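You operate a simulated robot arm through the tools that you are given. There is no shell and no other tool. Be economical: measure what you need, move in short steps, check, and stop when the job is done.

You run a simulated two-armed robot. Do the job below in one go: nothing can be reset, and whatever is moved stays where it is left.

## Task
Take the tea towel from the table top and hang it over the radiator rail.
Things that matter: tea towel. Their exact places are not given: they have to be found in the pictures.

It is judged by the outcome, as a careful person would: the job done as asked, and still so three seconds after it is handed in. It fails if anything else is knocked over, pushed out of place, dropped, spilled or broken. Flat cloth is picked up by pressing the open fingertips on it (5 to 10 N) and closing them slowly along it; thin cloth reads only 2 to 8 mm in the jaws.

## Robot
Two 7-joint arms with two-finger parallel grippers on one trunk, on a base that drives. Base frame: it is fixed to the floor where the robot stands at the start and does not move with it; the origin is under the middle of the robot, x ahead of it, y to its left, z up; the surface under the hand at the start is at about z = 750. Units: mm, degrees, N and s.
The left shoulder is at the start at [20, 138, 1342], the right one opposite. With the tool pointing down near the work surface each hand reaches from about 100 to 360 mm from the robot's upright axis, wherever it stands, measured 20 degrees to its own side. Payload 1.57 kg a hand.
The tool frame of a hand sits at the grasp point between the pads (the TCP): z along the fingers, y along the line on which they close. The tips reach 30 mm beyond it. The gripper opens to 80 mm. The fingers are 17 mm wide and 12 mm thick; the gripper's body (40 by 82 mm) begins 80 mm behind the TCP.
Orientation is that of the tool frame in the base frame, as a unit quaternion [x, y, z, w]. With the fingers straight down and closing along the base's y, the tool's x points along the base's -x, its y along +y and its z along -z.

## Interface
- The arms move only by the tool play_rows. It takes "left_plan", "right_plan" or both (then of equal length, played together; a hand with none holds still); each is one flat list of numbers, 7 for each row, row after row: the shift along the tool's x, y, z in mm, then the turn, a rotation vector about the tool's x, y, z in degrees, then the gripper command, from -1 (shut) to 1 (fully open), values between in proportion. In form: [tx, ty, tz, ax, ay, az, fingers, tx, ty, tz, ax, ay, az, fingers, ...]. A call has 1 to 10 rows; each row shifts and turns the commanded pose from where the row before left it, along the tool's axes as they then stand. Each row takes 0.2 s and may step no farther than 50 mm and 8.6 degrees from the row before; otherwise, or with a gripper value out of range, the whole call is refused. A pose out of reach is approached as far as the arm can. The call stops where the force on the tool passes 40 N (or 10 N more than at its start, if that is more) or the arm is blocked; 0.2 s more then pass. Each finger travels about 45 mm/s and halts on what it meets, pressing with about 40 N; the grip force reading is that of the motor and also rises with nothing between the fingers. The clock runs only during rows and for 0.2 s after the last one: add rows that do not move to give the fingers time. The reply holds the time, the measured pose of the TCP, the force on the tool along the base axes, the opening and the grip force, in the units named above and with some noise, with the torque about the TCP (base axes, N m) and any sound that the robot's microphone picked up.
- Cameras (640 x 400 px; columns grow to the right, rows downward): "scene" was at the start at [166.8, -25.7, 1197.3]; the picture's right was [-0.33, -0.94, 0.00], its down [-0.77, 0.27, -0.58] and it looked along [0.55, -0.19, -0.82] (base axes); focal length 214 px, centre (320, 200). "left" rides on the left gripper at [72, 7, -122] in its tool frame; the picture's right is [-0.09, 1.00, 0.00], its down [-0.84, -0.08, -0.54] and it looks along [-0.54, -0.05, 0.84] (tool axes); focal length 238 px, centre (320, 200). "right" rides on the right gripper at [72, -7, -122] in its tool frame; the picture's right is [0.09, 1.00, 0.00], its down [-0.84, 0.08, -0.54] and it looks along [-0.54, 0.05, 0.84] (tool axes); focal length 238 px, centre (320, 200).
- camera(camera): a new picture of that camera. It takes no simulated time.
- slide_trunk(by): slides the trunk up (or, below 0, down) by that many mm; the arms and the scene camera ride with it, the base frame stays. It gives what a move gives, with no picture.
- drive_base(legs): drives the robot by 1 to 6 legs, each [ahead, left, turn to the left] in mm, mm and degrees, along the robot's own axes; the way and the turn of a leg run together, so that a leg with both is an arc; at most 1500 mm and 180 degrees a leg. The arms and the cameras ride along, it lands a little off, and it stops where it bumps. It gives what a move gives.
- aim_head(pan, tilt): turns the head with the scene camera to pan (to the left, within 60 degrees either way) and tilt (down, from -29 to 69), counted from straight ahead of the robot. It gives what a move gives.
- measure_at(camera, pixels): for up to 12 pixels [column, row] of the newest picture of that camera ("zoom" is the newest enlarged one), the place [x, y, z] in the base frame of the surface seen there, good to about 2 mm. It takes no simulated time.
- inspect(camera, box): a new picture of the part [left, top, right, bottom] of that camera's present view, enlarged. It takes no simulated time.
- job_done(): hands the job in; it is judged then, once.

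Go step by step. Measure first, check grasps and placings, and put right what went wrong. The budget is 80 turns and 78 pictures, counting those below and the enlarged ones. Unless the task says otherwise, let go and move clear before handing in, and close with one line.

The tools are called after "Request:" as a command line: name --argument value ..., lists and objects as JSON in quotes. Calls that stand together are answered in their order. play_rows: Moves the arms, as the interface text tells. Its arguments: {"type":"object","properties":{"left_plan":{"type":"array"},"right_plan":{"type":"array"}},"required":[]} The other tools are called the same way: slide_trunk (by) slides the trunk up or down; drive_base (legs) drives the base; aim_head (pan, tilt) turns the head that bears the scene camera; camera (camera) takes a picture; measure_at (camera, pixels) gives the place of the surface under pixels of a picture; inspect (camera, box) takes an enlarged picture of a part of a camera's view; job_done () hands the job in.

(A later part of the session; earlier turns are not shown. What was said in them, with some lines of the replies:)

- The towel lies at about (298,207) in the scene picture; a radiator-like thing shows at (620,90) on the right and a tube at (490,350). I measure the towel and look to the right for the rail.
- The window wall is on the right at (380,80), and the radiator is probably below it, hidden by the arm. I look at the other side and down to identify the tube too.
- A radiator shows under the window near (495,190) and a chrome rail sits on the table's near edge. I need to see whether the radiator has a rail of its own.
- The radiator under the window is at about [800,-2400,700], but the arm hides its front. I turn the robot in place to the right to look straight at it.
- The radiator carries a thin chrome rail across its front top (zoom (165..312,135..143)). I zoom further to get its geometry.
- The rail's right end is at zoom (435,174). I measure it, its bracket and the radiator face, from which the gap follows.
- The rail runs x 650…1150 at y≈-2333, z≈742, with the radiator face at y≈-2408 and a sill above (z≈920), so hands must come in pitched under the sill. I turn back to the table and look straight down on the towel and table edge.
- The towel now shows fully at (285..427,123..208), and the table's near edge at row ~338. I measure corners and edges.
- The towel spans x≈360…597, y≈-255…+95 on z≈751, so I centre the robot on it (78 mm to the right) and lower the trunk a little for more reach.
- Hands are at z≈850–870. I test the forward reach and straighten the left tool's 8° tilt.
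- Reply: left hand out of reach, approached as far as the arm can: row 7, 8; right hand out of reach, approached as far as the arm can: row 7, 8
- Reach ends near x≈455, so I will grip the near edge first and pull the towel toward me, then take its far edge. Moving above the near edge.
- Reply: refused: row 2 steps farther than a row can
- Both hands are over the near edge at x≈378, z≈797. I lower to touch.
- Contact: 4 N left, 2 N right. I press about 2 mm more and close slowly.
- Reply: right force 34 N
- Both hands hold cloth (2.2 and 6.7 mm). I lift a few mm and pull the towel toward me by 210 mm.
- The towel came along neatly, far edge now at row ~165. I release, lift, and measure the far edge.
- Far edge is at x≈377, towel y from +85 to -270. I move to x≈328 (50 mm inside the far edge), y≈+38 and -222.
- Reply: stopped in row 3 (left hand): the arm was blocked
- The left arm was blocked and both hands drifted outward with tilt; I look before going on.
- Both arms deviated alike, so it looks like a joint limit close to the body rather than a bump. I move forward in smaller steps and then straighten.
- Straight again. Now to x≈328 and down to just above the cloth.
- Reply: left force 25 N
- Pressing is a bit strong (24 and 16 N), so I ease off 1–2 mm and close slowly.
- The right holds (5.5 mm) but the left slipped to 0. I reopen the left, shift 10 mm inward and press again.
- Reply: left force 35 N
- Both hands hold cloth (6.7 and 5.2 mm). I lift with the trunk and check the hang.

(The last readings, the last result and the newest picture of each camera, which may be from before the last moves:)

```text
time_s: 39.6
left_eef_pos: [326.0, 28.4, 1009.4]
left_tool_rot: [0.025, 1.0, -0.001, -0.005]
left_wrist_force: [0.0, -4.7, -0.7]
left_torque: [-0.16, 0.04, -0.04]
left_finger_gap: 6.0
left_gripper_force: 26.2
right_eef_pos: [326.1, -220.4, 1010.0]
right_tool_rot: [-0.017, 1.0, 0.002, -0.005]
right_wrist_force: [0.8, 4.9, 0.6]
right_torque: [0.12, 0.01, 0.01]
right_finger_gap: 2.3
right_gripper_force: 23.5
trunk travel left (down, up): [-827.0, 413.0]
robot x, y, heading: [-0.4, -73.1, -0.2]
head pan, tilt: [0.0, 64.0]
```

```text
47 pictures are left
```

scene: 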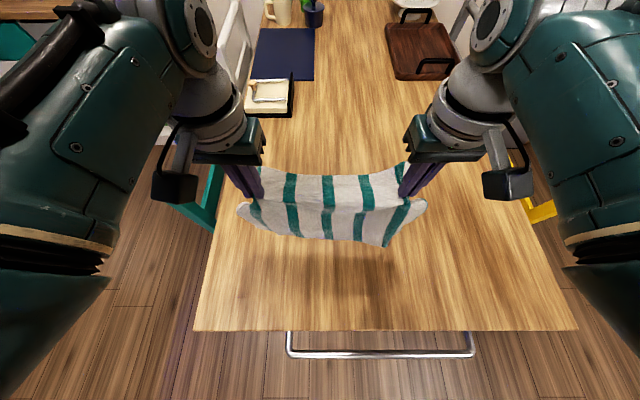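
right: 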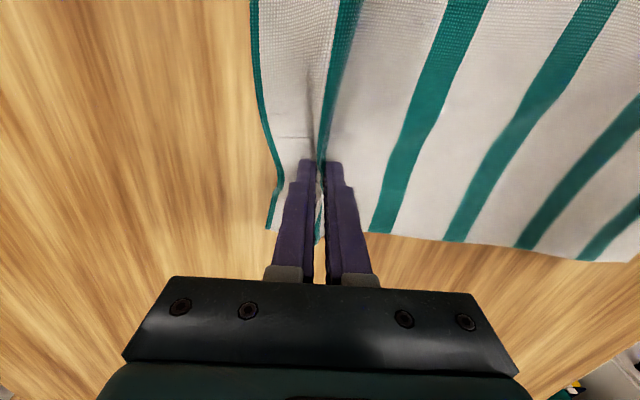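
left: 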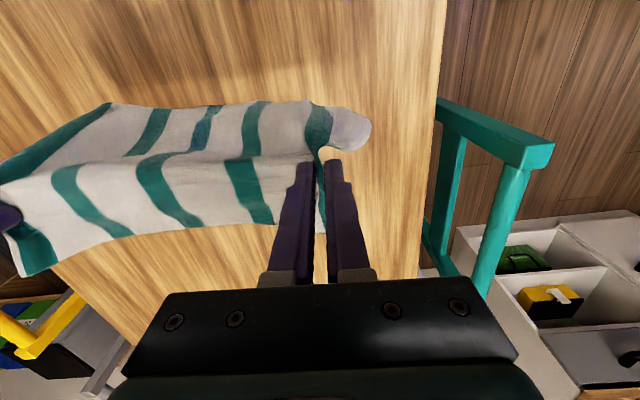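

The towel hangs as wished: a ridge between the hands, the short flap on the far side and the long part on my side. I relax the tension slightly, turn right to face the window wall, and look.

Request:
play_rows --left_plan '[0, -3, 0, 0, 0, 0, -1]' --right_plan '[0, 3, 0, 0, 0, 0, -1]'

Request:
drive_base --legs '[[0, 0, -45], [0, 0, -45]]'

Request:
aim_head --pan 10 --tilt 35

Request:
camera --camera "scene"

```text
time_s: 40.0
left_eef_pos: [324.8, 25.0, 1008.8]
left_tool_rot: [0.024, 1.0, 0.0, -0.005]
left_wrist_force: [0.6, -1.8, -0.6]
left_torque: [-0.03, -0.01, -0.02]
left_finger_gap: 5.6
left_gripper_force: 26.1
right_eef_pos: [326.7, -219.1, 1010.6]
right_tool_rot: [-0.017, 1.0, 0.0, -0.006]
right_wrist_force: [-0.1, 1.3, -0.5]
right_torque: [0.01, 0.02, 0.0]
right_finger_gap: 2.3
right_gripper_force: 23.4
trunk travel left (down, up): [-827.0, 413.0]
robot x, y, heading: [0.7, -79.1, 0.1]
head pan, tilt: [0.0, 64.0]
```

```text
time_s: 44.6
left_eef_pos: [107.3, -402.5, 1009.5]
left_tool_rot: [0.721, 0.693, 0.003, -0.005]
left_wrist_force: [-1.0, -0.1, -0.8]
left_torque: [0.03, 0.05, 0.03]
left_finger_gap: 2.1
left_gripper_force: 23.8
right_eef_pos: [-137.1, -407.7, 1009.8]
right_tool_rot: [0.692, 0.722, 0.005, -0.003]
right_wrist_force: [0.5, 0.6, 0.8]
right_torque: [0.02, 0.0, 0.02]
right_finger_gap: 2.0
right_gripper_force: 23.3
trunk travel left (down, up): [-827.0, 413.0]
robot x, y, heading: [-1.7, -78.1, -89.7]
head pan, tilt: [0.0, 64.0]
```

```text
time_s: 45.5
left_eef_pos: [106.3, -402.9, 1010.1]
left_tool_rot: [0.721, 0.693, 0.004, -0.004]
left_wrist_force: [-1.7, -1.3, 0.6]
left_torque: [-0.03, 0.05, 0.06]
left_finger_gap: 2.2
left_gripper_force: 23.7
right_eef_pos: [-136.4, -406.7, 1010.5]
right_tool_rot: [0.692, 0.722, 0.005, -0.002]
right_wrist_force: [0.1, 0.3, -0.6]
right_torque: [0.01, -0.01, 0.0]
right_finger_gap: 2.4
right_gripper_force: 23.6
trunk travel left (down, up): [-827.0, 413.0]
robot x, y, heading: [-0.3, -78.3, -89.5]
head pan, tilt: [10.0, 35.0]
```

```text
46 pictures are left
```

scene: 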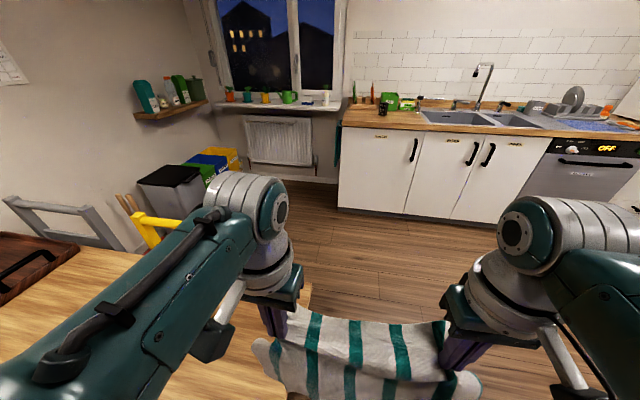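

The towel is still held. I measure the obstacles on the way: table corner, chair, bins, counter corner and radiator.

Request:
measure_at --camera "scene" --pixels '[[308, 285], [298, 300], [240, 160], [200, 205], [260, 172], [338, 205], [344, 125], [336, 150], [290, 200], [180, 185], [300, 107], [160, 220]]'

Request:
aim_head --pan 35 --tilt 30

Request:
inspect --camera "scene" --box '[240, 80, 640, 330]'

```text
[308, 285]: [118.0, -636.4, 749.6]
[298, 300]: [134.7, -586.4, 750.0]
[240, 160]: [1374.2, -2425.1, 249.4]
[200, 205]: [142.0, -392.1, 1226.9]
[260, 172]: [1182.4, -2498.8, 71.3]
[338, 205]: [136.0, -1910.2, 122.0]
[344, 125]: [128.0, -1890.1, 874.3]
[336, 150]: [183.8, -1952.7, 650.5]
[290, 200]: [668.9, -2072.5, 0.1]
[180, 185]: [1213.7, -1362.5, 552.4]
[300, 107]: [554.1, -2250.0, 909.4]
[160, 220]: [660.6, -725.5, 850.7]
```

```text
time_s: 46.4
left_eef_pos: [106.2, -403.3, 1009.2]
left_tool_rot: [0.72, 0.694, 0.003, -0.005]
left_wrist_force: [-1.3, -0.4, -0.5]
left_torque: [0.03, 0.02, 0.06]
left_finger_gap: 2.3
left_gripper_force: 23.8
right_eef_pos: [-138.0, -405.3, 1010.6]
right_tool_rot: [0.692, 0.722, 0.003, -0.002]
right_wrist_force: [1.6, -0.6, -0.3]
right_torque: [0.0, -0.03, 0.01]
right_finger_gap: 2.4
right_gripper_force: 22.9
trunk travel left (down, up): [-827.0, 413.0]
robot x, y, heading: [-0.7, -78.1, -89.7]
head pan, tilt: [35.0, 30.0]
```

```text
1.60 times, centred on (440, 205) of scene
```

zoom: 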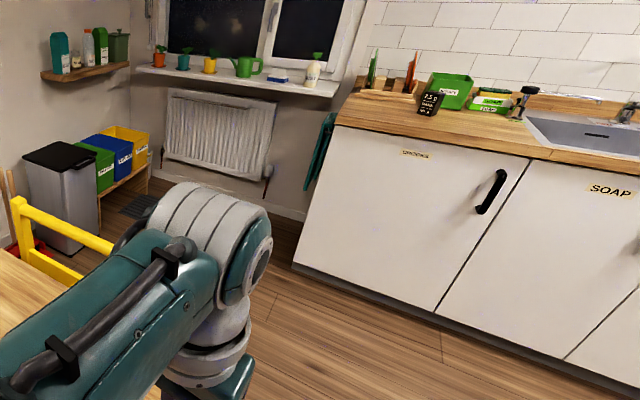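

The sill front is at y≈-2250, so the hands must slip in nearly level beneath it, which still works. I measure the bin, bench, chair, and sill underside for the driving lane.

Request:
measure_at --camera "zoom" --pixels '[[30, 160], [60, 175], [95, 152], [65, 245], [98, 220], [148, 185], [100, 240], [150, 150], [200, 90], [320, 90], [22, 205], [108, 245]]'

Request:
inspect --camera "scene" --box '[320, 110, 460, 200]'

```text
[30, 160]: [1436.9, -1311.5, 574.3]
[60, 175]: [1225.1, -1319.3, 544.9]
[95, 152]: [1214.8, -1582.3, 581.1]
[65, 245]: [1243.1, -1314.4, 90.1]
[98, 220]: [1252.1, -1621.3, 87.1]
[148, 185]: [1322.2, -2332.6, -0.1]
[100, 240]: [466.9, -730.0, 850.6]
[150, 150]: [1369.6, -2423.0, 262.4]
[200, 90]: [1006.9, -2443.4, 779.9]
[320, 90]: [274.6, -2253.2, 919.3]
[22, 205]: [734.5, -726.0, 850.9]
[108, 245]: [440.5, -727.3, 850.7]
```

```text
4.44 times, centred on (390, 155) of scene
```

zoom: 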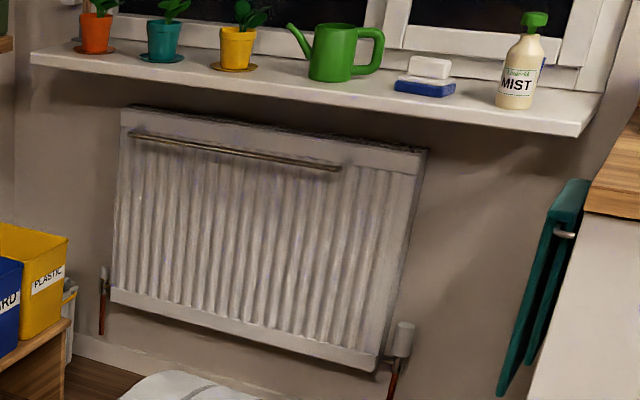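

The bin starts at x≈1215 and the chair back at y≈-730, leaving a clear lane. I drive: sidestep off the table, ahead, then left in front of the radiator.

Request:
drive_base --legs '[[0, -120, 0], [1150, 0, 0], [0, 950, 0]]'

Request:
aim_head --pan 0 --tilt 30

Request:
camera --camera "scene"

```text
time_s: 57.6
left_eef_pos: [954.1, -1523.6, 1008.5]
left_tool_rot: [0.717, 0.697, 0.003, -0.004]
left_wrist_force: [-1.4, -0.4, -0.4]
left_torque: [0.01, 0.06, 0.01]
left_finger_gap: 1.9
left_gripper_force: 23.8
right_eef_pos: [710.6, -1531.1, 1009.7]
right_tool_rot: [0.687, 0.727, 0.006, -0.002]
right_wrist_force: [1.4, 0.6, 0.1]
right_torque: [0.05, 0.01, 0.02]
right_finger_gap: 2.0
right_gripper_force: 24.0
trunk travel left (down, up): [-827.0, 413.0]
robot x, y, heading: [844.7, -1202.7, -88.8]
head pan, tilt: [35.0, 30.0]
```

```text
time_s: 58.6
left_eef_pos: [953.7, -1524.8, 1009.7]
left_tool_rot: [0.716, 0.698, 0.003, -0.005]
left_wrist_force: [-0.8, 1.1, 0.5]
left_torque: [0.0, 0.05, 0.03]
left_finger_gap: 2.3
left_gripper_force: 23.9
right_eef_pos: [710.9, -1530.3, 1010.7]
right_tool_rot: [0.687, 0.727, 0.004, -0.003]
right_wrist_force: [1.6, -1.0, -0.5]
right_torque: [-0.02, -0.01, 0.02]
right_finger_gap: 2.1
right_gripper_force: 24.2
trunk travel left (down, up): [-827.0, 413.0]
robot x, y, heading: [843.8, -1203.1, -89.1]
head pan, tilt: [0.0, 30.0]
```

```text
43 pictures are left
```

scene: 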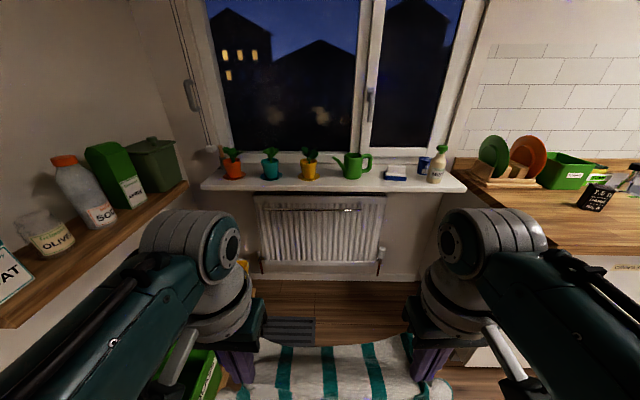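

Now facing the radiator with the towel still held. A jar shelf is at the left (pixel (120,250)); I measure it and the sill edge.

Request:
measure_at --camera "scene" --pixels '[[30, 315], [185, 185], [120, 215], [220, 188], [330, 190], [440, 190], [330, 180], [290, 210], [350, 210], [200, 375], [290, 330], [460, 200]]'

Request:
inspect --camera "scene" --box '[240, 170, 400, 270]'

```text
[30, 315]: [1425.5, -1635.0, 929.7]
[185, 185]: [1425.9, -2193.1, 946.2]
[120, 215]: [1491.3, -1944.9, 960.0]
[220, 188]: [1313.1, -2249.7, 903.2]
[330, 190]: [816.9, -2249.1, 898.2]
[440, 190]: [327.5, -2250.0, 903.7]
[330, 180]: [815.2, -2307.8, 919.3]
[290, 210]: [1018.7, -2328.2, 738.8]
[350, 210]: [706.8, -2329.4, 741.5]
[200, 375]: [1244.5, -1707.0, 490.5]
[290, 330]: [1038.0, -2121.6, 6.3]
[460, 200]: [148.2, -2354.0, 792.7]
```

```text
4.00 times, centred on (320, 220) of scene
```

zoom: 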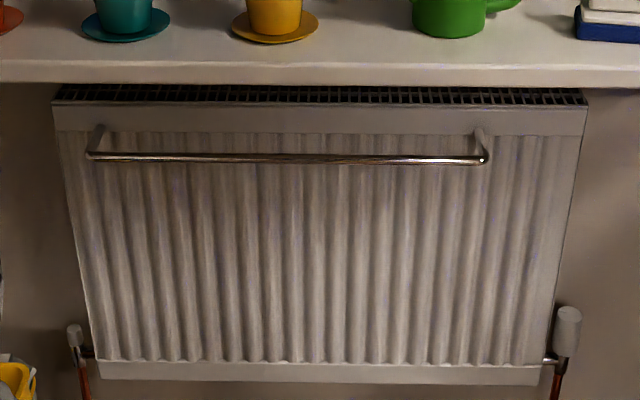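

The rail is clear at x≈650…1150 and the sill edge bottom is near z≈890. I pitch both hands forward about 66° so the fingers point slightly below horizontal.

Request:
play_rows --left_plan '[0, 0, 0, 0, -7, 0, -1, 0, 0, 0, 0, -7, 0, -1, 0, 0, 0, 0, -7, 0, -1, 0, 0, 0, 0, -7, 0, -1, 0, 0, 0, 0, -7, 0, -1, 0, 0, 0, 0, -7, 0, -1, 0, 0, 0, 0, -7, 0, -1, 0, 0, 0, 0, -7, 0, -1, 0, 0, 0, 0, -7, 0, -1, 0, 0, 0, 0, -5, 0, -1]' --right_plan '[0, 0, 0, 0, -7, 0, -1, 0, 0, 0, 0, -7, 0, -1, 0, 0, 0, 0, -7, 0, -1, 0, 0, 0, 0, -7, 0, -1, 0, 0, 0, 0, -7, 0, -1, 0, 0, 0, 0, -7, 0, -1, 0, 0, 0, 0, -7, 0, -1, 0, 0, 0, 0, -7, 0, -1, 0, 0, 0, 0, -7, 0, -1, 0, 0, 0, 0, -5, 0, -1]'

Request:
camera --camera "scene"

```text
time_s: 60.8
left_eef_pos: [966.2, -1517.5, 1004.3]
left_tool_rot: [0.618, 0.559, -0.389, 0.393]
left_wrist_force: [-10.5, -0.1, -0.8]
left_torque: [-0.05, 0.14, -0.27]
left_finger_gap: 2.0
left_gripper_force: 23.4
right_eef_pos: [712.9, -1530.5, 1010.3]
right_tool_rot: [0.571, 0.604, -0.379, 0.406]
right_wrist_force: [11.7, 0.7, -0.2]
right_torque: [0.04, -0.16, 0.38]
right_finger_gap: 2.0
right_gripper_force: 24.3
trunk travel left (down, up): [-827.0, 413.0]
robot x, y, heading: [844.4, -1201.4, -89.0]
head pan, tilt: [0.0, 30.0]
```

```text
41 pictures are left
```

scene: 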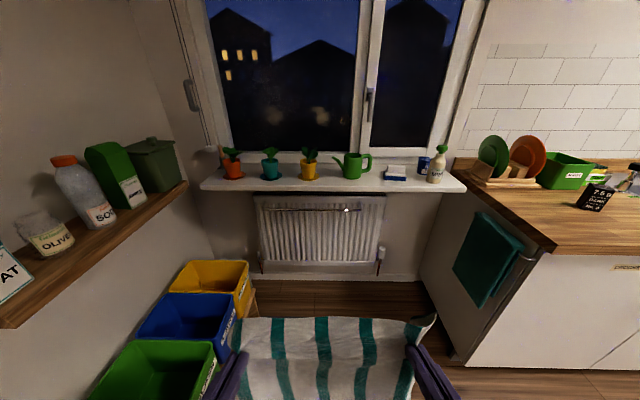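

The towel is now held ahead with fingers 23° below level, with 10 N sideways pull. I relax that, reach 120 mm farther ahead, then lower the trunk.

Request:
play_rows --left_plan '[0, -3, 0, 0, 0, 0, -1, 0, -3, 0, 0, 0, 0, -1, -15.6, 0, 36.8, 0, 0, 0, -1, -15.6, 0, 36.8, 0, 0, 0, -1, -15.6, 0, 36.8, 0, 0, 0, -1, 0, 0, 0, 0, 0, 0, -1]' --right_plan '[0, 1, 0, 0, 0, 0, -1, 0, 1, 0, 0, 0, 0, -1, -15.6, 0, 36.8, 0, 0, 0, -1, -15.6, 0, 36.8, 0, 0, 0, -1, -15.6, 0, 36.8, 0, 0, 0, -1, 0, 0, 0, 0, 0, 0, -1]'

Request:
slide_trunk --by -150

Request:
camera --camera "scene"

```text
time_s: 62.2
left_eef_pos: [960.2, -1643.4, 1007.5]
left_tool_rot: [0.601, 0.575, -0.391, 0.393]
left_wrist_force: [0.1, -0.6, -0.5]
left_torque: [0.05, -0.01, -0.02]
left_finger_gap: 2.3
left_gripper_force: 23.9
right_eef_pos: [719.9, -1649.7, 1011.8]
right_tool_rot: [0.573, 0.603, -0.381, 0.404]
right_wrist_force: [0.0, 0.3, 0.8]
right_torque: [0.03, -0.01, 0.01]
right_finger_gap: 2.1
right_gripper_force: 23.4
trunk travel left (down, up): [-827.0, 413.0]
robot x, y, heading: [843.8, -1200.4, -89.1]
head pan, tilt: [0.0, 30.0]
```

```text
time_s: 64.0
left_eef_pos: [959.7, -1642.7, 858.1]
left_tool_rot: [0.599, 0.577, -0.391, 0.394]
left_wrist_force: [-0.1, -0.5, 0.0]
left_torque: [0.02, -0.01, -0.02]
left_finger_gap: 2.1
left_gripper_force: 24.2
right_eef_pos: [720.0, -1649.2, 860.1]
right_tool_rot: [0.572, 0.604, -0.38, 0.404]
right_wrist_force: [0.6, -0.3, 0.8]
right_torque: [0.02, -0.01, 0.03]
right_finger_gap: 2.1
right_gripper_force: 24.2
trunk travel left (down, up): [-677.0, 563.0]
robot x, y, heading: [843.5, -1198.0, -88.9]
head pan, tilt: [0.0, 30.0]
```

```text
40 pictures are left
```

scene: 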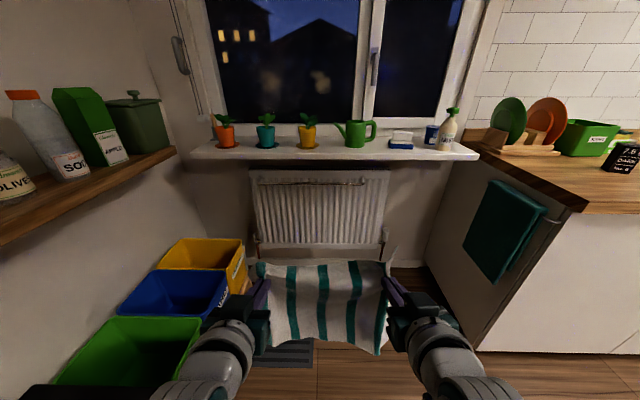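

Good hang. I look closely at the towel and from the left wrist to confirm the flap lies on the far side.

Request:
inspect --camera "scene" --box '[220, 230, 440, 370]'

Request:
camera --camera "left"

Request:
measure_at --camera "zoom" --pixels '[[320, 90], [220, 100], [420, 95], [320, 130], [320, 200], [400, 320], [300, 300]]'

```text
2.86 times, centred on (330, 300) of scene
```

zoom: 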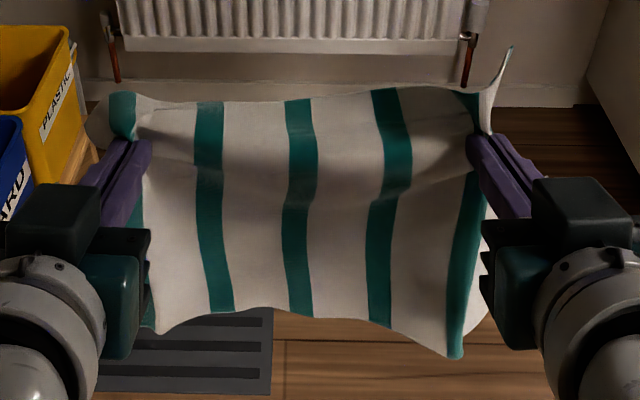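

```text
38 pictures are left
```

left: 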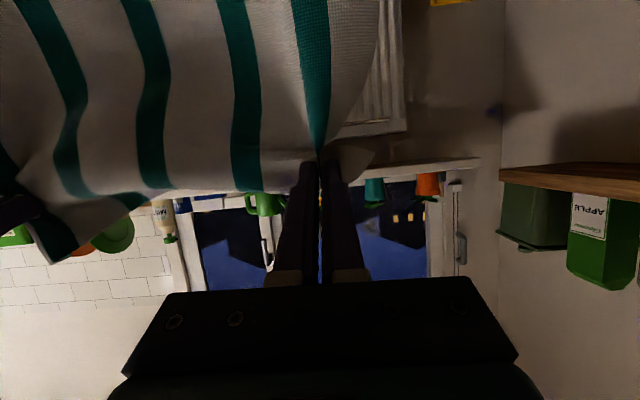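

```text
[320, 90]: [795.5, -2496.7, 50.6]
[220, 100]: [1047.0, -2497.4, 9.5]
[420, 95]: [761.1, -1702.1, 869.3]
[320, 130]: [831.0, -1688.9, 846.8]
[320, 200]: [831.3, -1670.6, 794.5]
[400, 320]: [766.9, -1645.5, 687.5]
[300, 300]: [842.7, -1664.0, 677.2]
```

The flap (≈50 mm) sticks out ahead, the long part hangs toward me. I lower by 20 mm and drive closer, stopping short of the rail to check clearances.

Request:
slide_trunk --by -22

Request:
drive_base --legs '[[0, 0, -1], [500, 0, 0]]'

Request:
camera --camera "scene"

```text
time_s: 64.6
left_eef_pos: [960.0, -1642.6, 835.4]
left_tool_rot: [0.6, 0.576, -0.391, 0.394]
left_wrist_force: [0.2, -0.4, 0.2]
left_torque: [0.0, 0.03, 0.01]
left_finger_gap: 2.1
left_gripper_force: 23.6
right_eef_pos: [719.5, -1649.2, 839.2]
right_tool_rot: [0.573, 0.603, -0.381, 0.403]
right_wrist_force: [-0.3, 0.0, 0.1]
right_torque: [0.02, -0.01, 0.03]
right_finger_gap: 2.1
right_gripper_force: 23.9
trunk travel left (down, up): [-655.0, 585.0]
robot x, y, heading: [846.1, -1203.8, -88.9]
head pan, tilt: [0.0, 30.0]
```

```text
time_s: 67.9
left_eef_pos: [948.2, -2139.0, 836.7]
left_tool_rot: [0.607, 0.569, -0.395, 0.389]
left_wrist_force: [-0.3, -0.3, 0.2]
left_torque: [-0.01, -0.01, -0.01]
left_finger_gap: 2.1
left_gripper_force: 23.4
right_eef_pos: [708.6, -2141.1, 837.3]
right_tool_rot: [0.58, 0.597, -0.385, 0.399]
right_wrist_force: [0.0, 0.3, 0.6]
right_torque: [0.02, -0.02, 0.0]
right_finger_gap: 2.2
right_gripper_force: 24.2
trunk travel left (down, up): [-655.0, 585.0]
robot x, y, heading: [841.0, -1692.9, -90.2]
head pan, tilt: [0.0, 30.0]
```

```text
37 pictures are left
```

scene: 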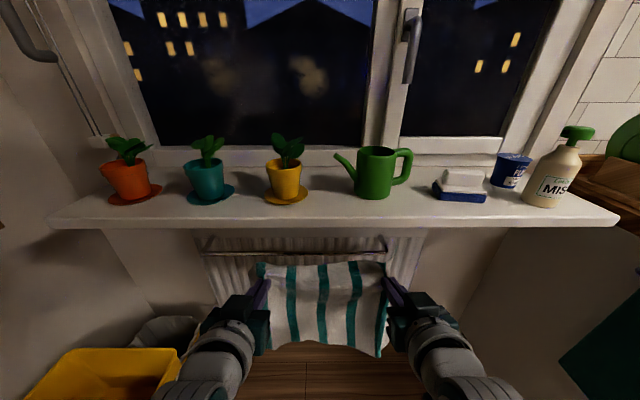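

There are 240 mm left to go; at entry I want a flatter hand and lower height to clear the sill. I pitch up 8°, lower the trunk 36 mm and drive 130 mm on.

Request:
play_rows --left_plan '[0, 0, 0, 0, -4, 0, -1, 0, 0, 0, 0, -4, 0, -1]' --right_plan '[0, 0, 0, 0, -4, 0, -1, 0, 0, 0, 0, -4, 0, -1]'

Request:
slide_trunk --by -33

Request:
drive_base --legs '[[100, 0, 0]]'

Request:
camera --camera "scene"

Request:
camera --camera "left"

```text
time_s: 68.5
left_eef_pos: [947.4, -2139.4, 836.4]
left_tool_rot: [0.577, 0.541, -0.437, 0.428]
left_wrist_force: [0.5, -0.3, -1.1]
left_torque: [0.03, 0.0, 0.0]
left_finger_gap: 1.9
left_gripper_force: 23.6
right_eef_pos: [709.8, -2141.4, 838.7]
right_tool_rot: [0.552, 0.567, -0.425, 0.439]
right_wrist_force: [-0.6, -0.3, 0.7]
right_torque: [0.01, 0.0, 0.01]
right_finger_gap: 2.2
right_gripper_force: 23.5
trunk travel left (down, up): [-655.0, 585.0]
robot x, y, heading: [841.7, -1694.6, -90.1]
head pan, tilt: [0.0, 30.0]
```

```text
time_s: 69.3
left_eef_pos: [948.5, -2139.9, 803.1]
left_tool_rot: [0.577, 0.541, -0.436, 0.429]
left_wrist_force: [-0.3, -0.9, -0.5]
left_torque: [0.01, 0.02, 0.04]
left_finger_gap: 2.5
left_gripper_force: 23.8
right_eef_pos: [709.6, -2141.4, 805.4]
right_tool_rot: [0.552, 0.567, -0.425, 0.44]
right_wrist_force: [0.4, 0.1, -0.5]
right_torque: [0.0, 0.03, -0.02]
right_finger_gap: 2.1
right_gripper_force: 24.0
trunk travel left (down, up): [-622.0, 618.0]
robot x, y, heading: [841.5, -1693.4, -90.4]
head pan, tilt: [0.0, 30.0]
```

```text
time_s: 70.4
left_eef_pos: [949.5, -2237.5, 805.2]
left_tool_rot: [0.578, 0.541, -0.436, 0.428]
left_wrist_force: [-0.4, -1.0, -1.6]
left_torque: [0.02, 0.0, 0.04]
left_finger_gap: 2.0
left_gripper_force: 23.9
right_eef_pos: [710.2, -2239.4, 805.1]
right_tool_rot: [0.552, 0.568, -0.424, 0.439]
right_wrist_force: [0.4, -0.3, -0.2]
right_torque: [0.01, 0.0, 0.01]
right_finger_gap: 2.2
right_gripper_force: 23.8
trunk travel left (down, up): [-622.0, 618.0]
robot x, y, heading: [841.7, -1793.3, -90.2]
head pan, tilt: [0.0, 30.0]
```

```text
36 pictures are left
```

scene: 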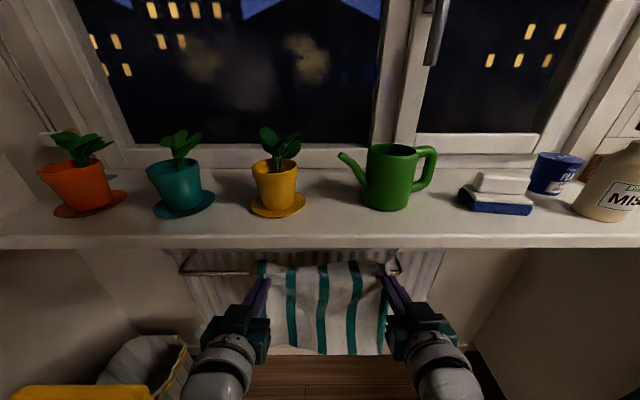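

```text
35 pictures are left
```

left: 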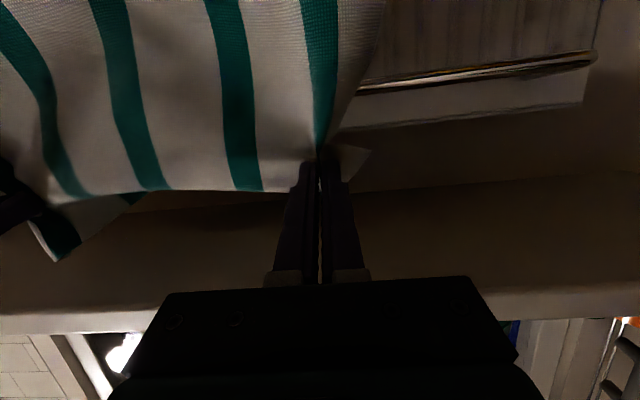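

Clear so far: fingers level under the sill, flap above the rail line. I drive another 90 mm so the fingertips pass over the rail.

Request:
drive_base --legs '[[90, 0, 0]]'

Request:
camera --camera "left"

Request:
aim_head --pan 0 --tilt 45

Request:
camera --camera "scene"

```text
time_s: 71.5
left_eef_pos: [948.5, -2323.0, 803.2]
left_tool_rot: [0.577, 0.542, -0.436, 0.429]
left_wrist_force: [-0.4, 0.4, 0.1]
left_torque: [-0.01, -0.02, 0.02]
left_finger_gap: 2.1
left_gripper_force: 24.0
right_eef_pos: [709.6, -2325.8, 805.6]
right_tool_rot: [0.551, 0.568, -0.424, 0.44]
right_wrist_force: [-0.6, 0.1, 0.4]
right_torque: [0.02, 0.05, -0.04]
right_finger_gap: 2.2
right_gripper_force: 23.5
trunk travel left (down, up): [-622.0, 618.0]
robot x, y, heading: [839.1, -1878.4, -90.1]
head pan, tilt: [0.0, 30.0]
```

```text
34 pictures are left
```

left: 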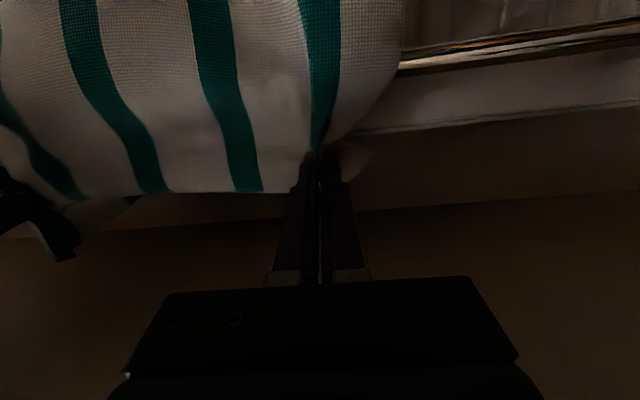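

```text
time_s: 72.3
left_eef_pos: [948.2, -2323.3, 802.0]
left_tool_rot: [0.578, 0.542, -0.436, 0.428]
left_wrist_force: [0.6, 0.2, 0.5]
left_torque: [0.02, 0.0, 0.01]
left_finger_gap: 2.4
left_gripper_force: 23.4
right_eef_pos: [708.9, -2325.1, 805.0]
right_tool_rot: [0.551, 0.568, -0.424, 0.44]
right_wrist_force: [-0.4, -0.2, 0.3]
right_torque: [0.0, -0.01, 0.03]
right_finger_gap: 1.9
right_gripper_force: 23.5
trunk travel left (down, up): [-622.0, 618.0]
robot x, y, heading: [839.3, -1879.5, -90.4]
head pan, tilt: [0.0, 45.0]
```

```text
33 pictures are left
```

scene: 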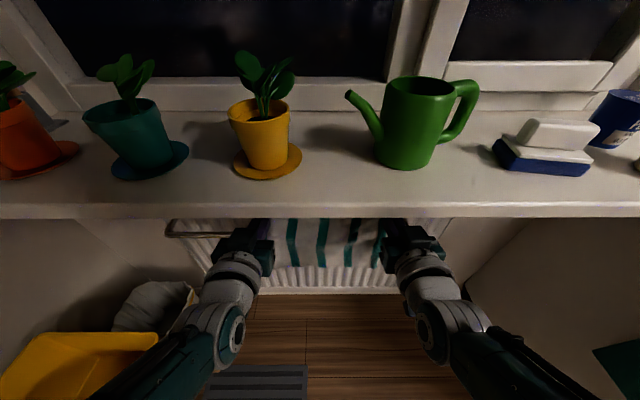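

Tips are now past the rail at z≈795. I reach 45 mm farther ahead with the arms, still above the rail.

Request:
play_rows --left_plan '[-3.8, 0, 14.5, 0, 0, 0, -1, -3.8, 0, 14.5, 0, 0, 0, -1, -3.8, 0, 14.5, 0, 0, 0, -1, 0, 0, 0, 0, 0, 0, -1]' --right_plan '[-3.8, 0, 14.5, 0, 0, 0, -1, -3.8, 0, 14.5, 0, 0, 0, -1, -3.8, 0, 14.5, 0, 0, 0, -1, 0, 0, 0, 0, 0, 0, -1]'

Request:
camera --camera "right"

```text
time_s: 73.3
left_eef_pos: [949.0, -2351.0, 814.2]
left_tool_rot: [0.577, 0.542, -0.435, 0.428]
left_wrist_force: [0.9, 0.4, -0.1]
left_torque: [0.02, -0.01, 0.03]
left_finger_gap: 2.4
left_gripper_force: 23.1
left hand out of reach, approached as far as the arm can: row 2, 3
right_eef_pos: [710.6, -2357.5, 813.8]
right_tool_rot: [0.552, 0.568, -0.425, 0.44]
right_wrist_force: [-0.9, 0.0, -1.6]
right_torque: [0.02, -0.02, 0.02]
right_finger_gap: 2.1
right_gripper_force: 22.9
right hand out of reach, approached as far as the arm can: row 2, 3
trunk travel left (down, up): [-622.0, 618.0]
robot x, y, heading: [840.9, -1880.7, -90.4]
head pan, tilt: [0.0, 45.0]
```

```text
32 pictures are left
```

right: 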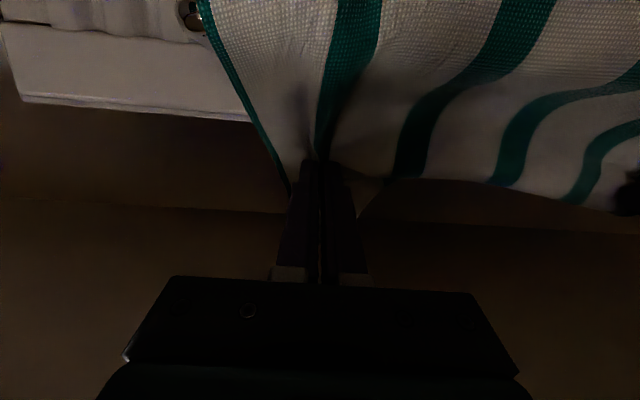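

The arms are at full reach. I draw them back a bit within reach and make up the distance with the base.

Request:
play_rows --left_plan '[5.1, 0, -19.3, 0, 0, 0, -1, 5.1, 0, -19.3, 0, 0, 0, -1, 0, 0, 0, 0, 0, 0, -1]' --right_plan '[5.1, 0, -19.3, 0, 0, 0, -1, 5.1, 0, -19.3, 0, 0, 0, -1, 0, 0, 0, 0, 0, 0, -1]'

Request:
drive_base --legs '[[55, 0, 0]]'

```text
time_s: 74.1
left_eef_pos: [950.5, -2311.0, 813.4]
left_tool_rot: [0.577, 0.542, -0.436, 0.428]
left_wrist_force: [-0.5, 0.5, -0.5]
left_torque: [0.0, 0.0, 0.02]
left_finger_gap: 2.3
left_gripper_force: 23.4
right_eef_pos: [708.6, -2318.7, 813.8]
right_tool_rot: [0.551, 0.568, -0.423, 0.44]
right_wrist_force: [-0.2, 0.4, -0.2]
right_torque: [0.04, 0.01, 0.05]
right_finger_gap: 2.5
right_gripper_force: 23.4
trunk travel left (down, up): [-622.0, 618.0]
robot x, y, heading: [841.6, -1879.8, -90.1]
head pan, tilt: [0.0, 45.0]
```

```text
time_s: 75.0
left_eef_pos: [950.3, -2365.1, 812.9]
left_tool_rot: [0.578, 0.541, -0.436, 0.428]
left_wrist_force: [-0.5, 0.6, -0.5]
left_torque: [-0.02, 0.01, 0.02]
left_finger_gap: 2.2
left_gripper_force: 23.3
right_eef_pos: [708.4, -2374.1, 815.3]
right_tool_rot: [0.552, 0.568, -0.423, 0.44]
right_wrist_force: [0.2, -0.4, 0.3]
right_torque: [0.01, -0.02, 0.04]
right_finger_gap: 2.2
right_gripper_force: 23.6
trunk travel left (down, up): [-622.0, 618.0]
robot x, y, heading: [841.8, -1931.4, -90.2]
head pan, tilt: [0.0, 45.0]
```

Hands are at y≈-2370, z≈813. Now I lower behind the rail while pitching the fingers down, first 48 mm.

Request:
play_rows --left_plan '[15.5, 0, 6, 0, 3.3, 0, -1, 15.3, 0, 6.5, 0, 3.3, 0, -1, 15, 0, 6, 0, 3.3, 0, -1, 0, 0, 0, 0, 0, 0, -1]' --right_plan '[15.5, 0, 4, 0, 3.3, 0, -1, 15.3, 0, 5, 0, 3.3, 0, -1, 15, 0, 6, 0, 3.3, 0, -1, 0, 0, 0, 0, 0, 0, -1]'

Request:
camera --camera "right"

Request:
camera --camera "left"

```text
time_s: 76.0
left_eef_pos: [952.2, -2368.2, 762.1]
left_tool_rot: [0.613, 0.578, -0.383, 0.38]
left_wrist_force: [-0.3, -0.3, 0.2]
left_torque: [-0.04, 0.01, 0.02]
left_finger_gap: 2.3
left_gripper_force: 23.5
right_eef_pos: [708.4, -2371.9, 765.9]
right_tool_rot: [0.586, 0.604, -0.374, 0.388]
right_wrist_force: [0.6, 2.3, 0.5]
right_torque: [-0.03, 0.03, 0.02]
right_finger_gap: 2.0
right_gripper_force: 23.3
trunk travel left (down, up): [-622.0, 618.0]
robot x, y, heading: [841.3, -1931.8, -90.4]
head pan, tilt: [0.0, 45.0]
```

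```text
31 pictures are left
```

right: 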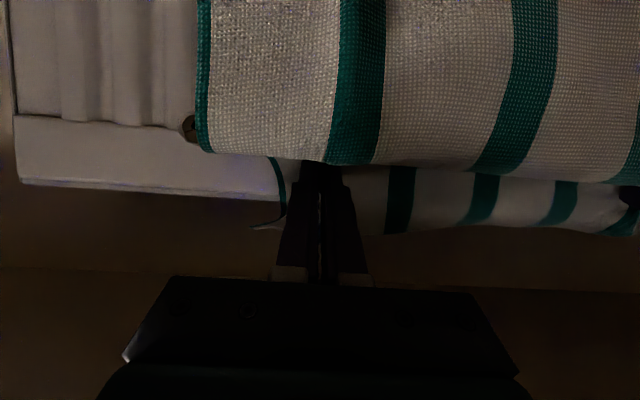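

```text
30 pictures are left
```

left: 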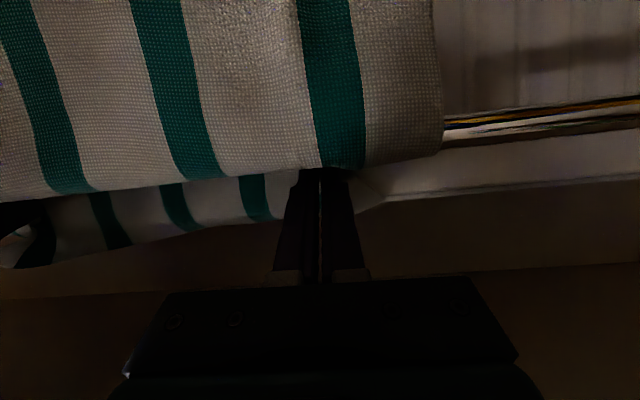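

The cloth now drapes over the rail with the rear part behind it. I lower 14 mm more.

Request:
play_rows --left_plan '[6, 0, 3, 0, 2.5, 0, -1, 6, 0, 3, 0, 2.5, 0, -1, 0, 0, 0, 0, 0, 0, -1]' --right_plan '[7, 0, 3, 0, 2.5, 0, -1, 7, 0, 3, 0, 2.5, 0, -1, 0, 0, 0, 0, 0, 0, -1]'

Request:
camera --camera "right"

```text
time_s: 76.8
left_eef_pos: [952.6, -2366.5, 750.4]
left_tool_rot: [0.63, 0.593, -0.356, 0.353]
left_wrist_force: [-0.4, -0.8, 0.1]
left_torque: [0.01, 0.01, 0.01]
left_finger_gap: 1.9
left_gripper_force: 23.7
right_eef_pos: [708.2, -2371.6, 752.5]
right_tool_rot: [0.602, 0.621, -0.348, 0.362]
right_wrist_force: [0.3, 2.7, 0.4]
right_torque: [-0.02, -0.03, 0.02]
right_finger_gap: 2.2
right_gripper_force: 23.7
trunk travel left (down, up): [-622.0, 618.0]
robot x, y, heading: [842.7, -1934.3, -90.1]
head pan, tilt: [0.0, 45.0]
```

```text
29 pictures are left
```

right: 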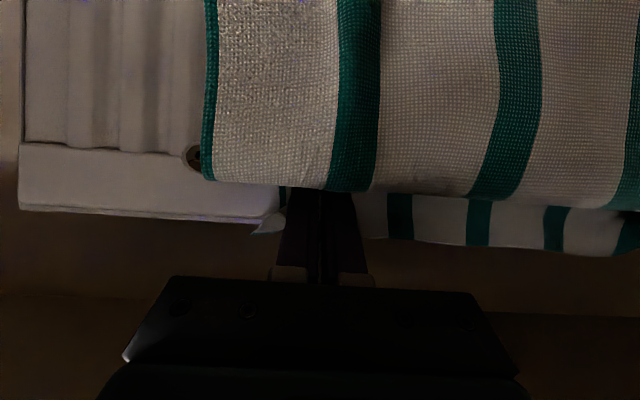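

The rear edge leans up against the radiator top strip. I lower 4 mm more and open the fingers a little to let the flap drop.

Request:
play_rows --left_plan '[3.5, 0, 2, 0, 0, 0, -1, 0, 0, 0, 0, 0, 0, -0.8, 0, 0, 0, 0, 0, 0, -0.5, 0, 0, 0, 0, 0, 0, -0.3, 0, 0, 0, 0, 0, 0, -0.3, 0, 0, 0, 0, 0, 0, -0.3]' --right_plan '[4.5, 0, 2, 0, 0, 0, -1, 0, 0, 0, 0, 0, 0, -0.8, 0, 0, 0, 0, 0, 0, -0.5, 0, 0, 0, 0, 0, 0, -0.3, 0, 0, 0, 0, 0, 0, -0.3, 0, 0, 0, 0, 0, 0, -0.3]'

Request:
camera --camera "right"

Request:
camera --camera "left"

```text
time_s: 78.2
left_eef_pos: [952.5, -2367.4, 750.4]
left_tool_rot: [0.629, 0.592, -0.357, 0.354]
left_wrist_force: [-0.5, -1.6, -0.4]
left_torque: [-0.02, -0.02, 0.03]
left_finger_gap: 28.1
left_gripper_force: 0.0
left hand out of reach, approached as far as the arm can: row 1
right_eef_pos: [708.7, -2369.9, 748.7]
right_tool_rot: [0.602, 0.62, -0.349, 0.362]
right_wrist_force: [0.5, -0.1, -0.2]
right_torque: [0.03, 0.0, 0.0]
right_finger_gap: 28.0
right_gripper_force: 0.1
right hand out of reach, approached as far as the arm can: row 1
trunk travel left (down, up): [-622.0, 618.0]
robot x, y, heading: [841.4, -1930.3, -90.1]
head pan, tilt: [0.0, 45.0]
```

```text
28 pictures are left
```

right: 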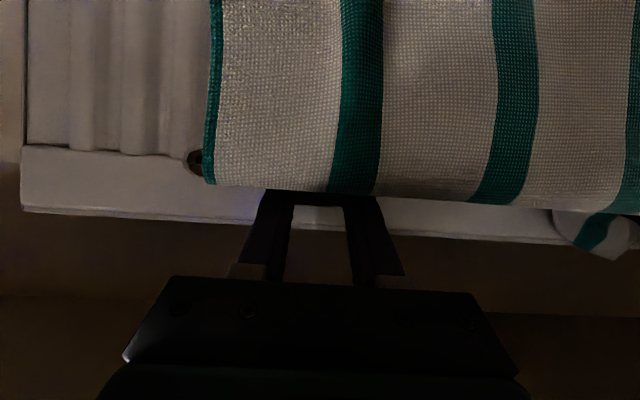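

```text
27 pictures are left
```

left: 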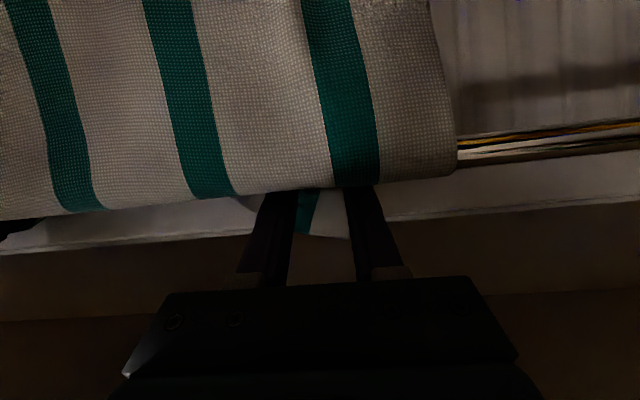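

The right rear part dropped behind the rail; on the left a bit of flap still stands between the fingers. I withdraw along the fingers slowly.

Request:
play_rows --left_plan '[-2, 0, -8, 0, 0, 0, -0.2, 0, 0, -12, 0, 0, 0, -0.2, 0, 0, -15, 0, 0, 0, -0.2, 0, 0, -15, 0, 0, 0, -0.2, 0, 0, -15, 0, 0, 0, -0.2]' --right_plan '[-2, 0, -8, 0, 0, 0, -0.2, 0, 0, -12, 0, 0, 0, -0.2, 0, 0, -15, 0, 0, 0, -0.2, 0, 0, -15, 0, 0, 0, -0.2, 0, 0, -15, 0, 0, 0, -0.2]'

Request:
camera --camera "left"

Request:
camera --camera "right"

```text
time_s: 79.4
left_eef_pos: [946.7, -2353.5, 747.6]
left_tool_rot: [0.622, 0.587, -0.365, 0.367]
left_wrist_force: [2.9, -23.3, 27.0]
left_torque: [0.4, 0.69, 0.55]
left_finger_gap: 27.7
left_gripper_force: 0.0
left hand out of reach, approached as far as the arm can: row 1, 2, 3, 4, 5
right_eef_pos: [709.7, -2322.8, 785.8]
right_tool_rot: [0.601, 0.619, -0.35, 0.365]
right_wrist_force: [-0.1, 0.4, -0.5]
right_torque: [0.01, 0.03, -0.01]
right_finger_gap: 32.0
right_gripper_force: 0.1
trunk travel left (down, up): [-622.0, 618.0]
robot x, y, heading: [843.1, -1933.2, -90.5]
head pan, tilt: [0.0, 45.0]
```

```text
26 pictures are left
```

left: 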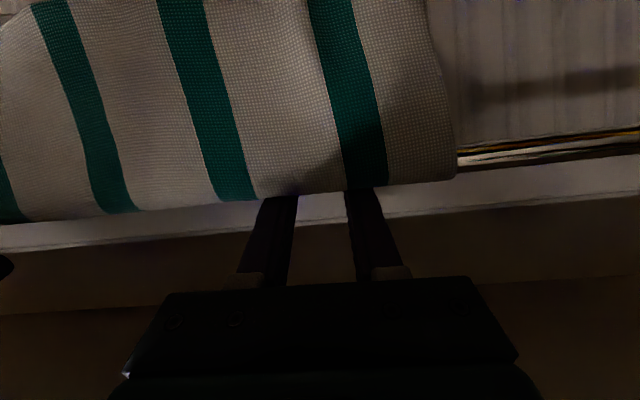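

```text
25 pictures are left
```

right: 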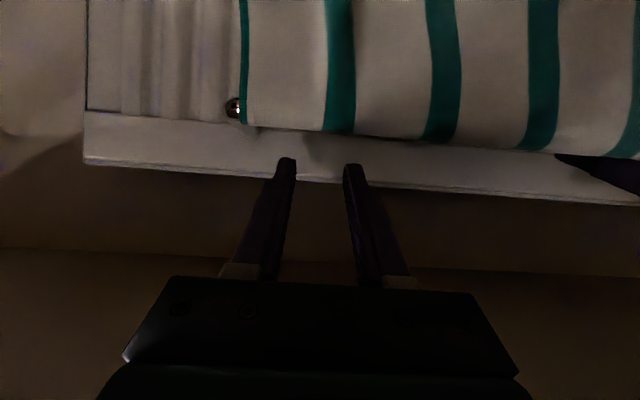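

The left arm is at a joint limit and its fingers rest on the rail (≈35 N). I raise the trunk 15 mm to free them from above.

Request:
slide_trunk --by 15

```text
time_s: 80.0
left_eef_pos: [943.4, -2341.4, 756.7]
left_tool_rot: [0.627, 0.592, -0.358, 0.357]
left_wrist_force: [0.3, -5.0, 18.9]
left_torque: [0.01, 0.52, 0.16]
left_finger_gap: 31.0
left_gripper_force: 0.1
right_eef_pos: [707.4, -2317.1, 800.3]
right_tool_rot: [0.602, 0.62, -0.349, 0.363]
right_wrist_force: [-0.3, 0.8, 0.2]
right_torque: [-0.01, 0.02, 0.02]
right_finger_gap: 31.9
right_gripper_force: 0.1
trunk travel left (down, up): [-637.0, 603.0]
robot x, y, heading: [840.4, -1933.0, -90.2]
head pan, tilt: [0.0, 45.0]
```

Force fell to about 19 N. I command the left hand up.

Request:
play_rows --left_plan '[-9, 0, -5, 0, 0, 0, -0.2, -9, 0, -5, 0, 0, 0, -0.2, 0, 0, 0, 0, 0, 0, -0.2]'

Request:
camera --camera "left"

Request:
camera --camera "scene"

```text
time_s: 80.8
left_eef_pos: [939.7, -2344.1, 757.8]
left_tool_rot: [0.629, 0.593, -0.356, 0.354]
left_wrist_force: [-0.5, -0.2, 0.2]
left_torque: [0.0, 0.0, 0.0]
left_finger_gap: 32.2
left_gripper_force: 0.0
left hand out of reach, approached as far as the arm can: row 1, 2
right_eef_pos: [708.6, -2314.4, 797.7]
right_tool_rot: [0.602, 0.62, -0.349, 0.362]
right_wrist_force: [-1.4, -0.7, 0.2]
right_torque: [-0.01, 0.01, -0.01]
right_finger_gap: 31.8
right_gripper_force: 0.1
trunk travel left (down, up): [-637.0, 603.0]
robot x, y, heading: [843.1, -1934.5, -90.2]
head pan, tilt: [0.0, 45.0]
```

```text
24 pictures are left
```

left: 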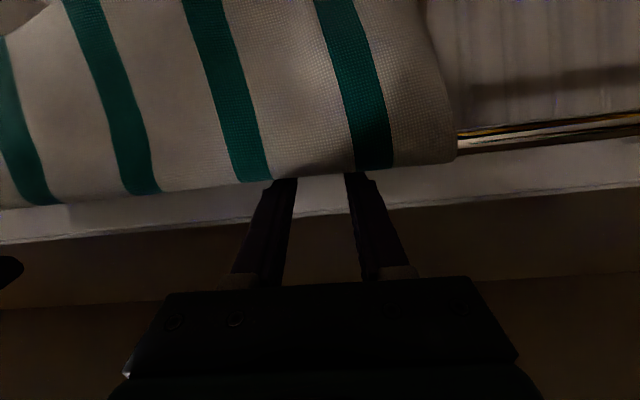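

```text
23 pictures are left
```

scene: 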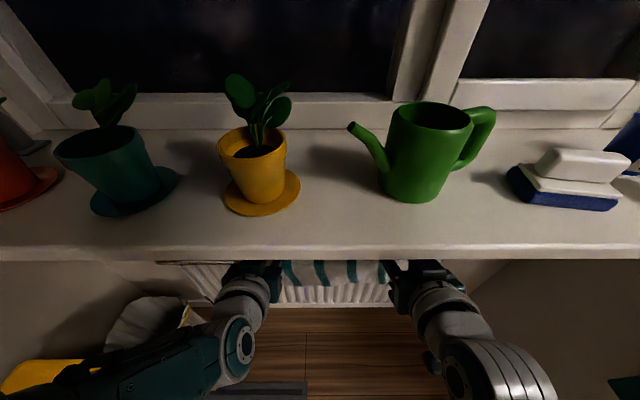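

Left is unloaded but its arm is at a limit. I pull the right hand back clear, then raise the trunk 20 mm to lift the left tips above the rail.

Request:
play_rows --right_plan '[10, 0, -17.4, 0, 0, 0, -0.2, 10, 0, -17.4, 0, 0, 0, -0.2, 10, 0, -17.4, 0, 0, 0, -0.2, 10, 0, -17.4, 0, 0, 0, -0.2]'

Request:
slide_trunk --by 20

Request:
camera --camera "left"

```text
time_s: 81.8
left_eef_pos: [939.2, -2346.0, 759.1]
left_tool_rot: [0.629, 0.593, -0.357, 0.355]
left_wrist_force: [-0.2, -0.3, -0.4]
left_torque: [-0.03, 0.01, 0.01]
left_finger_gap: 32.1
left_gripper_force: 0.1
right_eef_pos: [705.2, -2234.1, 797.9]
right_tool_rot: [0.601, 0.62, -0.349, 0.363]
right_wrist_force: [-0.1, -0.4, 0.5]
right_torque: [-0.02, -0.01, 0.01]
right_finger_gap: 32.2
right_gripper_force: 0.0
trunk travel left (down, up): [-637.0, 603.0]
robot x, y, heading: [838.7, -1933.4, -90.1]
head pan, tilt: [0.0, 45.0]
```

```text
time_s: 82.5
left_eef_pos: [939.9, -2344.8, 778.5]
left_tool_rot: [0.628, 0.593, -0.358, 0.355]
left_wrist_force: [0.4, -0.1, 0.2]
left_torque: [-0.01, 0.0, 0.04]
left_finger_gap: 31.9
left_gripper_force: 0.1
right_eef_pos: [703.7, -2234.5, 819.4]
right_tool_rot: [0.602, 0.621, -0.349, 0.362]
right_wrist_force: [-0.3, -0.7, 0.6]
right_torque: [0.02, 0.05, -0.01]
right_finger_gap: 31.9
right_gripper_force: 0.1
trunk travel left (down, up): [-657.0, 583.0]
robot x, y, heading: [844.5, -1935.3, -90.2]
head pan, tilt: [0.0, 45.0]
```

```text
22 pictures are left
```

left: 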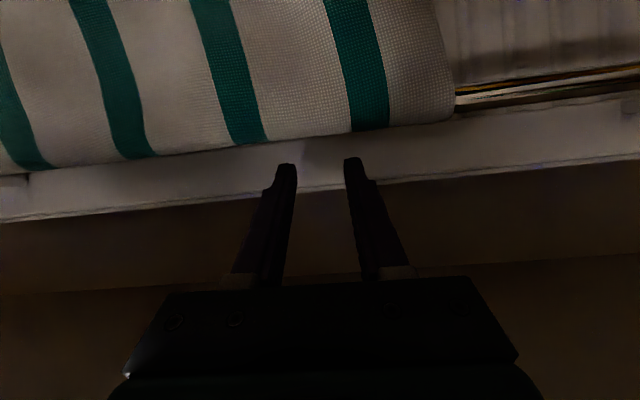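

The left tips are above the rail and free of cloth. I drive straight back the way I came and check the towel.

Request:
drive_base --legs '[[-400, 0, 0]]'

Request:
aim_head --pan 0 --tilt 30

Request:
camera --camera "scene"

Request:
inspect --camera "scene" --box '[220, 190, 420, 320]'

```text
time_s: 85.0
left_eef_pos: [938.6, -1941.7, 778.1]
left_tool_rot: [0.632, 0.59, -0.358, 0.353]
left_wrist_force: [-0.1, 0.0, -0.6]
left_torque: [-0.03, 0.0, 0.01]
left_finger_gap: 32.0
left_gripper_force: 0.0
right_eef_pos: [705.1, -1828.9, 817.7]
right_tool_rot: [0.604, 0.618, -0.35, 0.361]
right_wrist_force: [-0.2, 0.7, -0.1]
right_torque: [0.02, 0.02, 0.0]
right_finger_gap: 32.2
right_gripper_force: 0.1
trunk travel left (down, up): [-657.0, 583.0]
robot x, y, heading: [841.1, -1530.3, -90.6]
head pan, tilt: [0.0, 45.0]
```

```text
time_s: 85.8
left_eef_pos: [938.9, -1941.7, 778.6]
left_tool_rot: [0.631, 0.59, -0.36, 0.353]
left_wrist_force: [0.1, 1.1, 0.0]
left_torque: [0.01, 0.0, -0.01]
left_finger_gap: 32.0
left_gripper_force: 0.1
right_eef_pos: [706.3, -1828.8, 818.3]
right_tool_rot: [0.604, 0.618, -0.35, 0.361]
right_wrist_force: [0.2, -0.5, -0.7]
right_torque: [0.0, -0.01, -0.01]
right_finger_gap: 32.0
right_gripper_force: 0.0
trunk travel left (down, up): [-657.0, 583.0]
robot x, y, heading: [848.3, -1529.6, -91.0]
head pan, tilt: [0.0, 30.0]
```

```text
21 pictures are left
```

scene: 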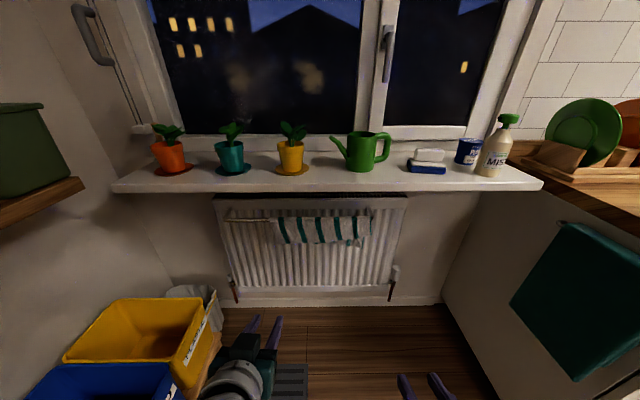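

```text
3.08 times, centred on (320, 255) of scene
```

zoom: 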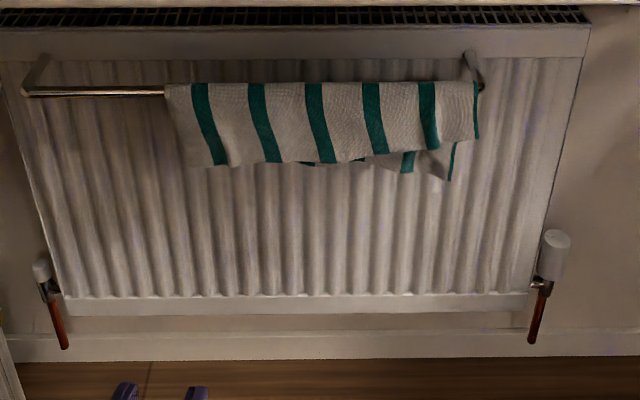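

The towel hangs over the radiator rail (zoom (165..480,85..180)), with about equal lengths in front and behind. The hands are well clear and the items on the sill are undisturbed, so I hand in.

Request:
job_done

```text
The job is handed in.
```

The tea towel is hanging over the radiator rail, with about equal lengths in front and behind. The hands are clear, and I saw nothing else moved or knocked over.
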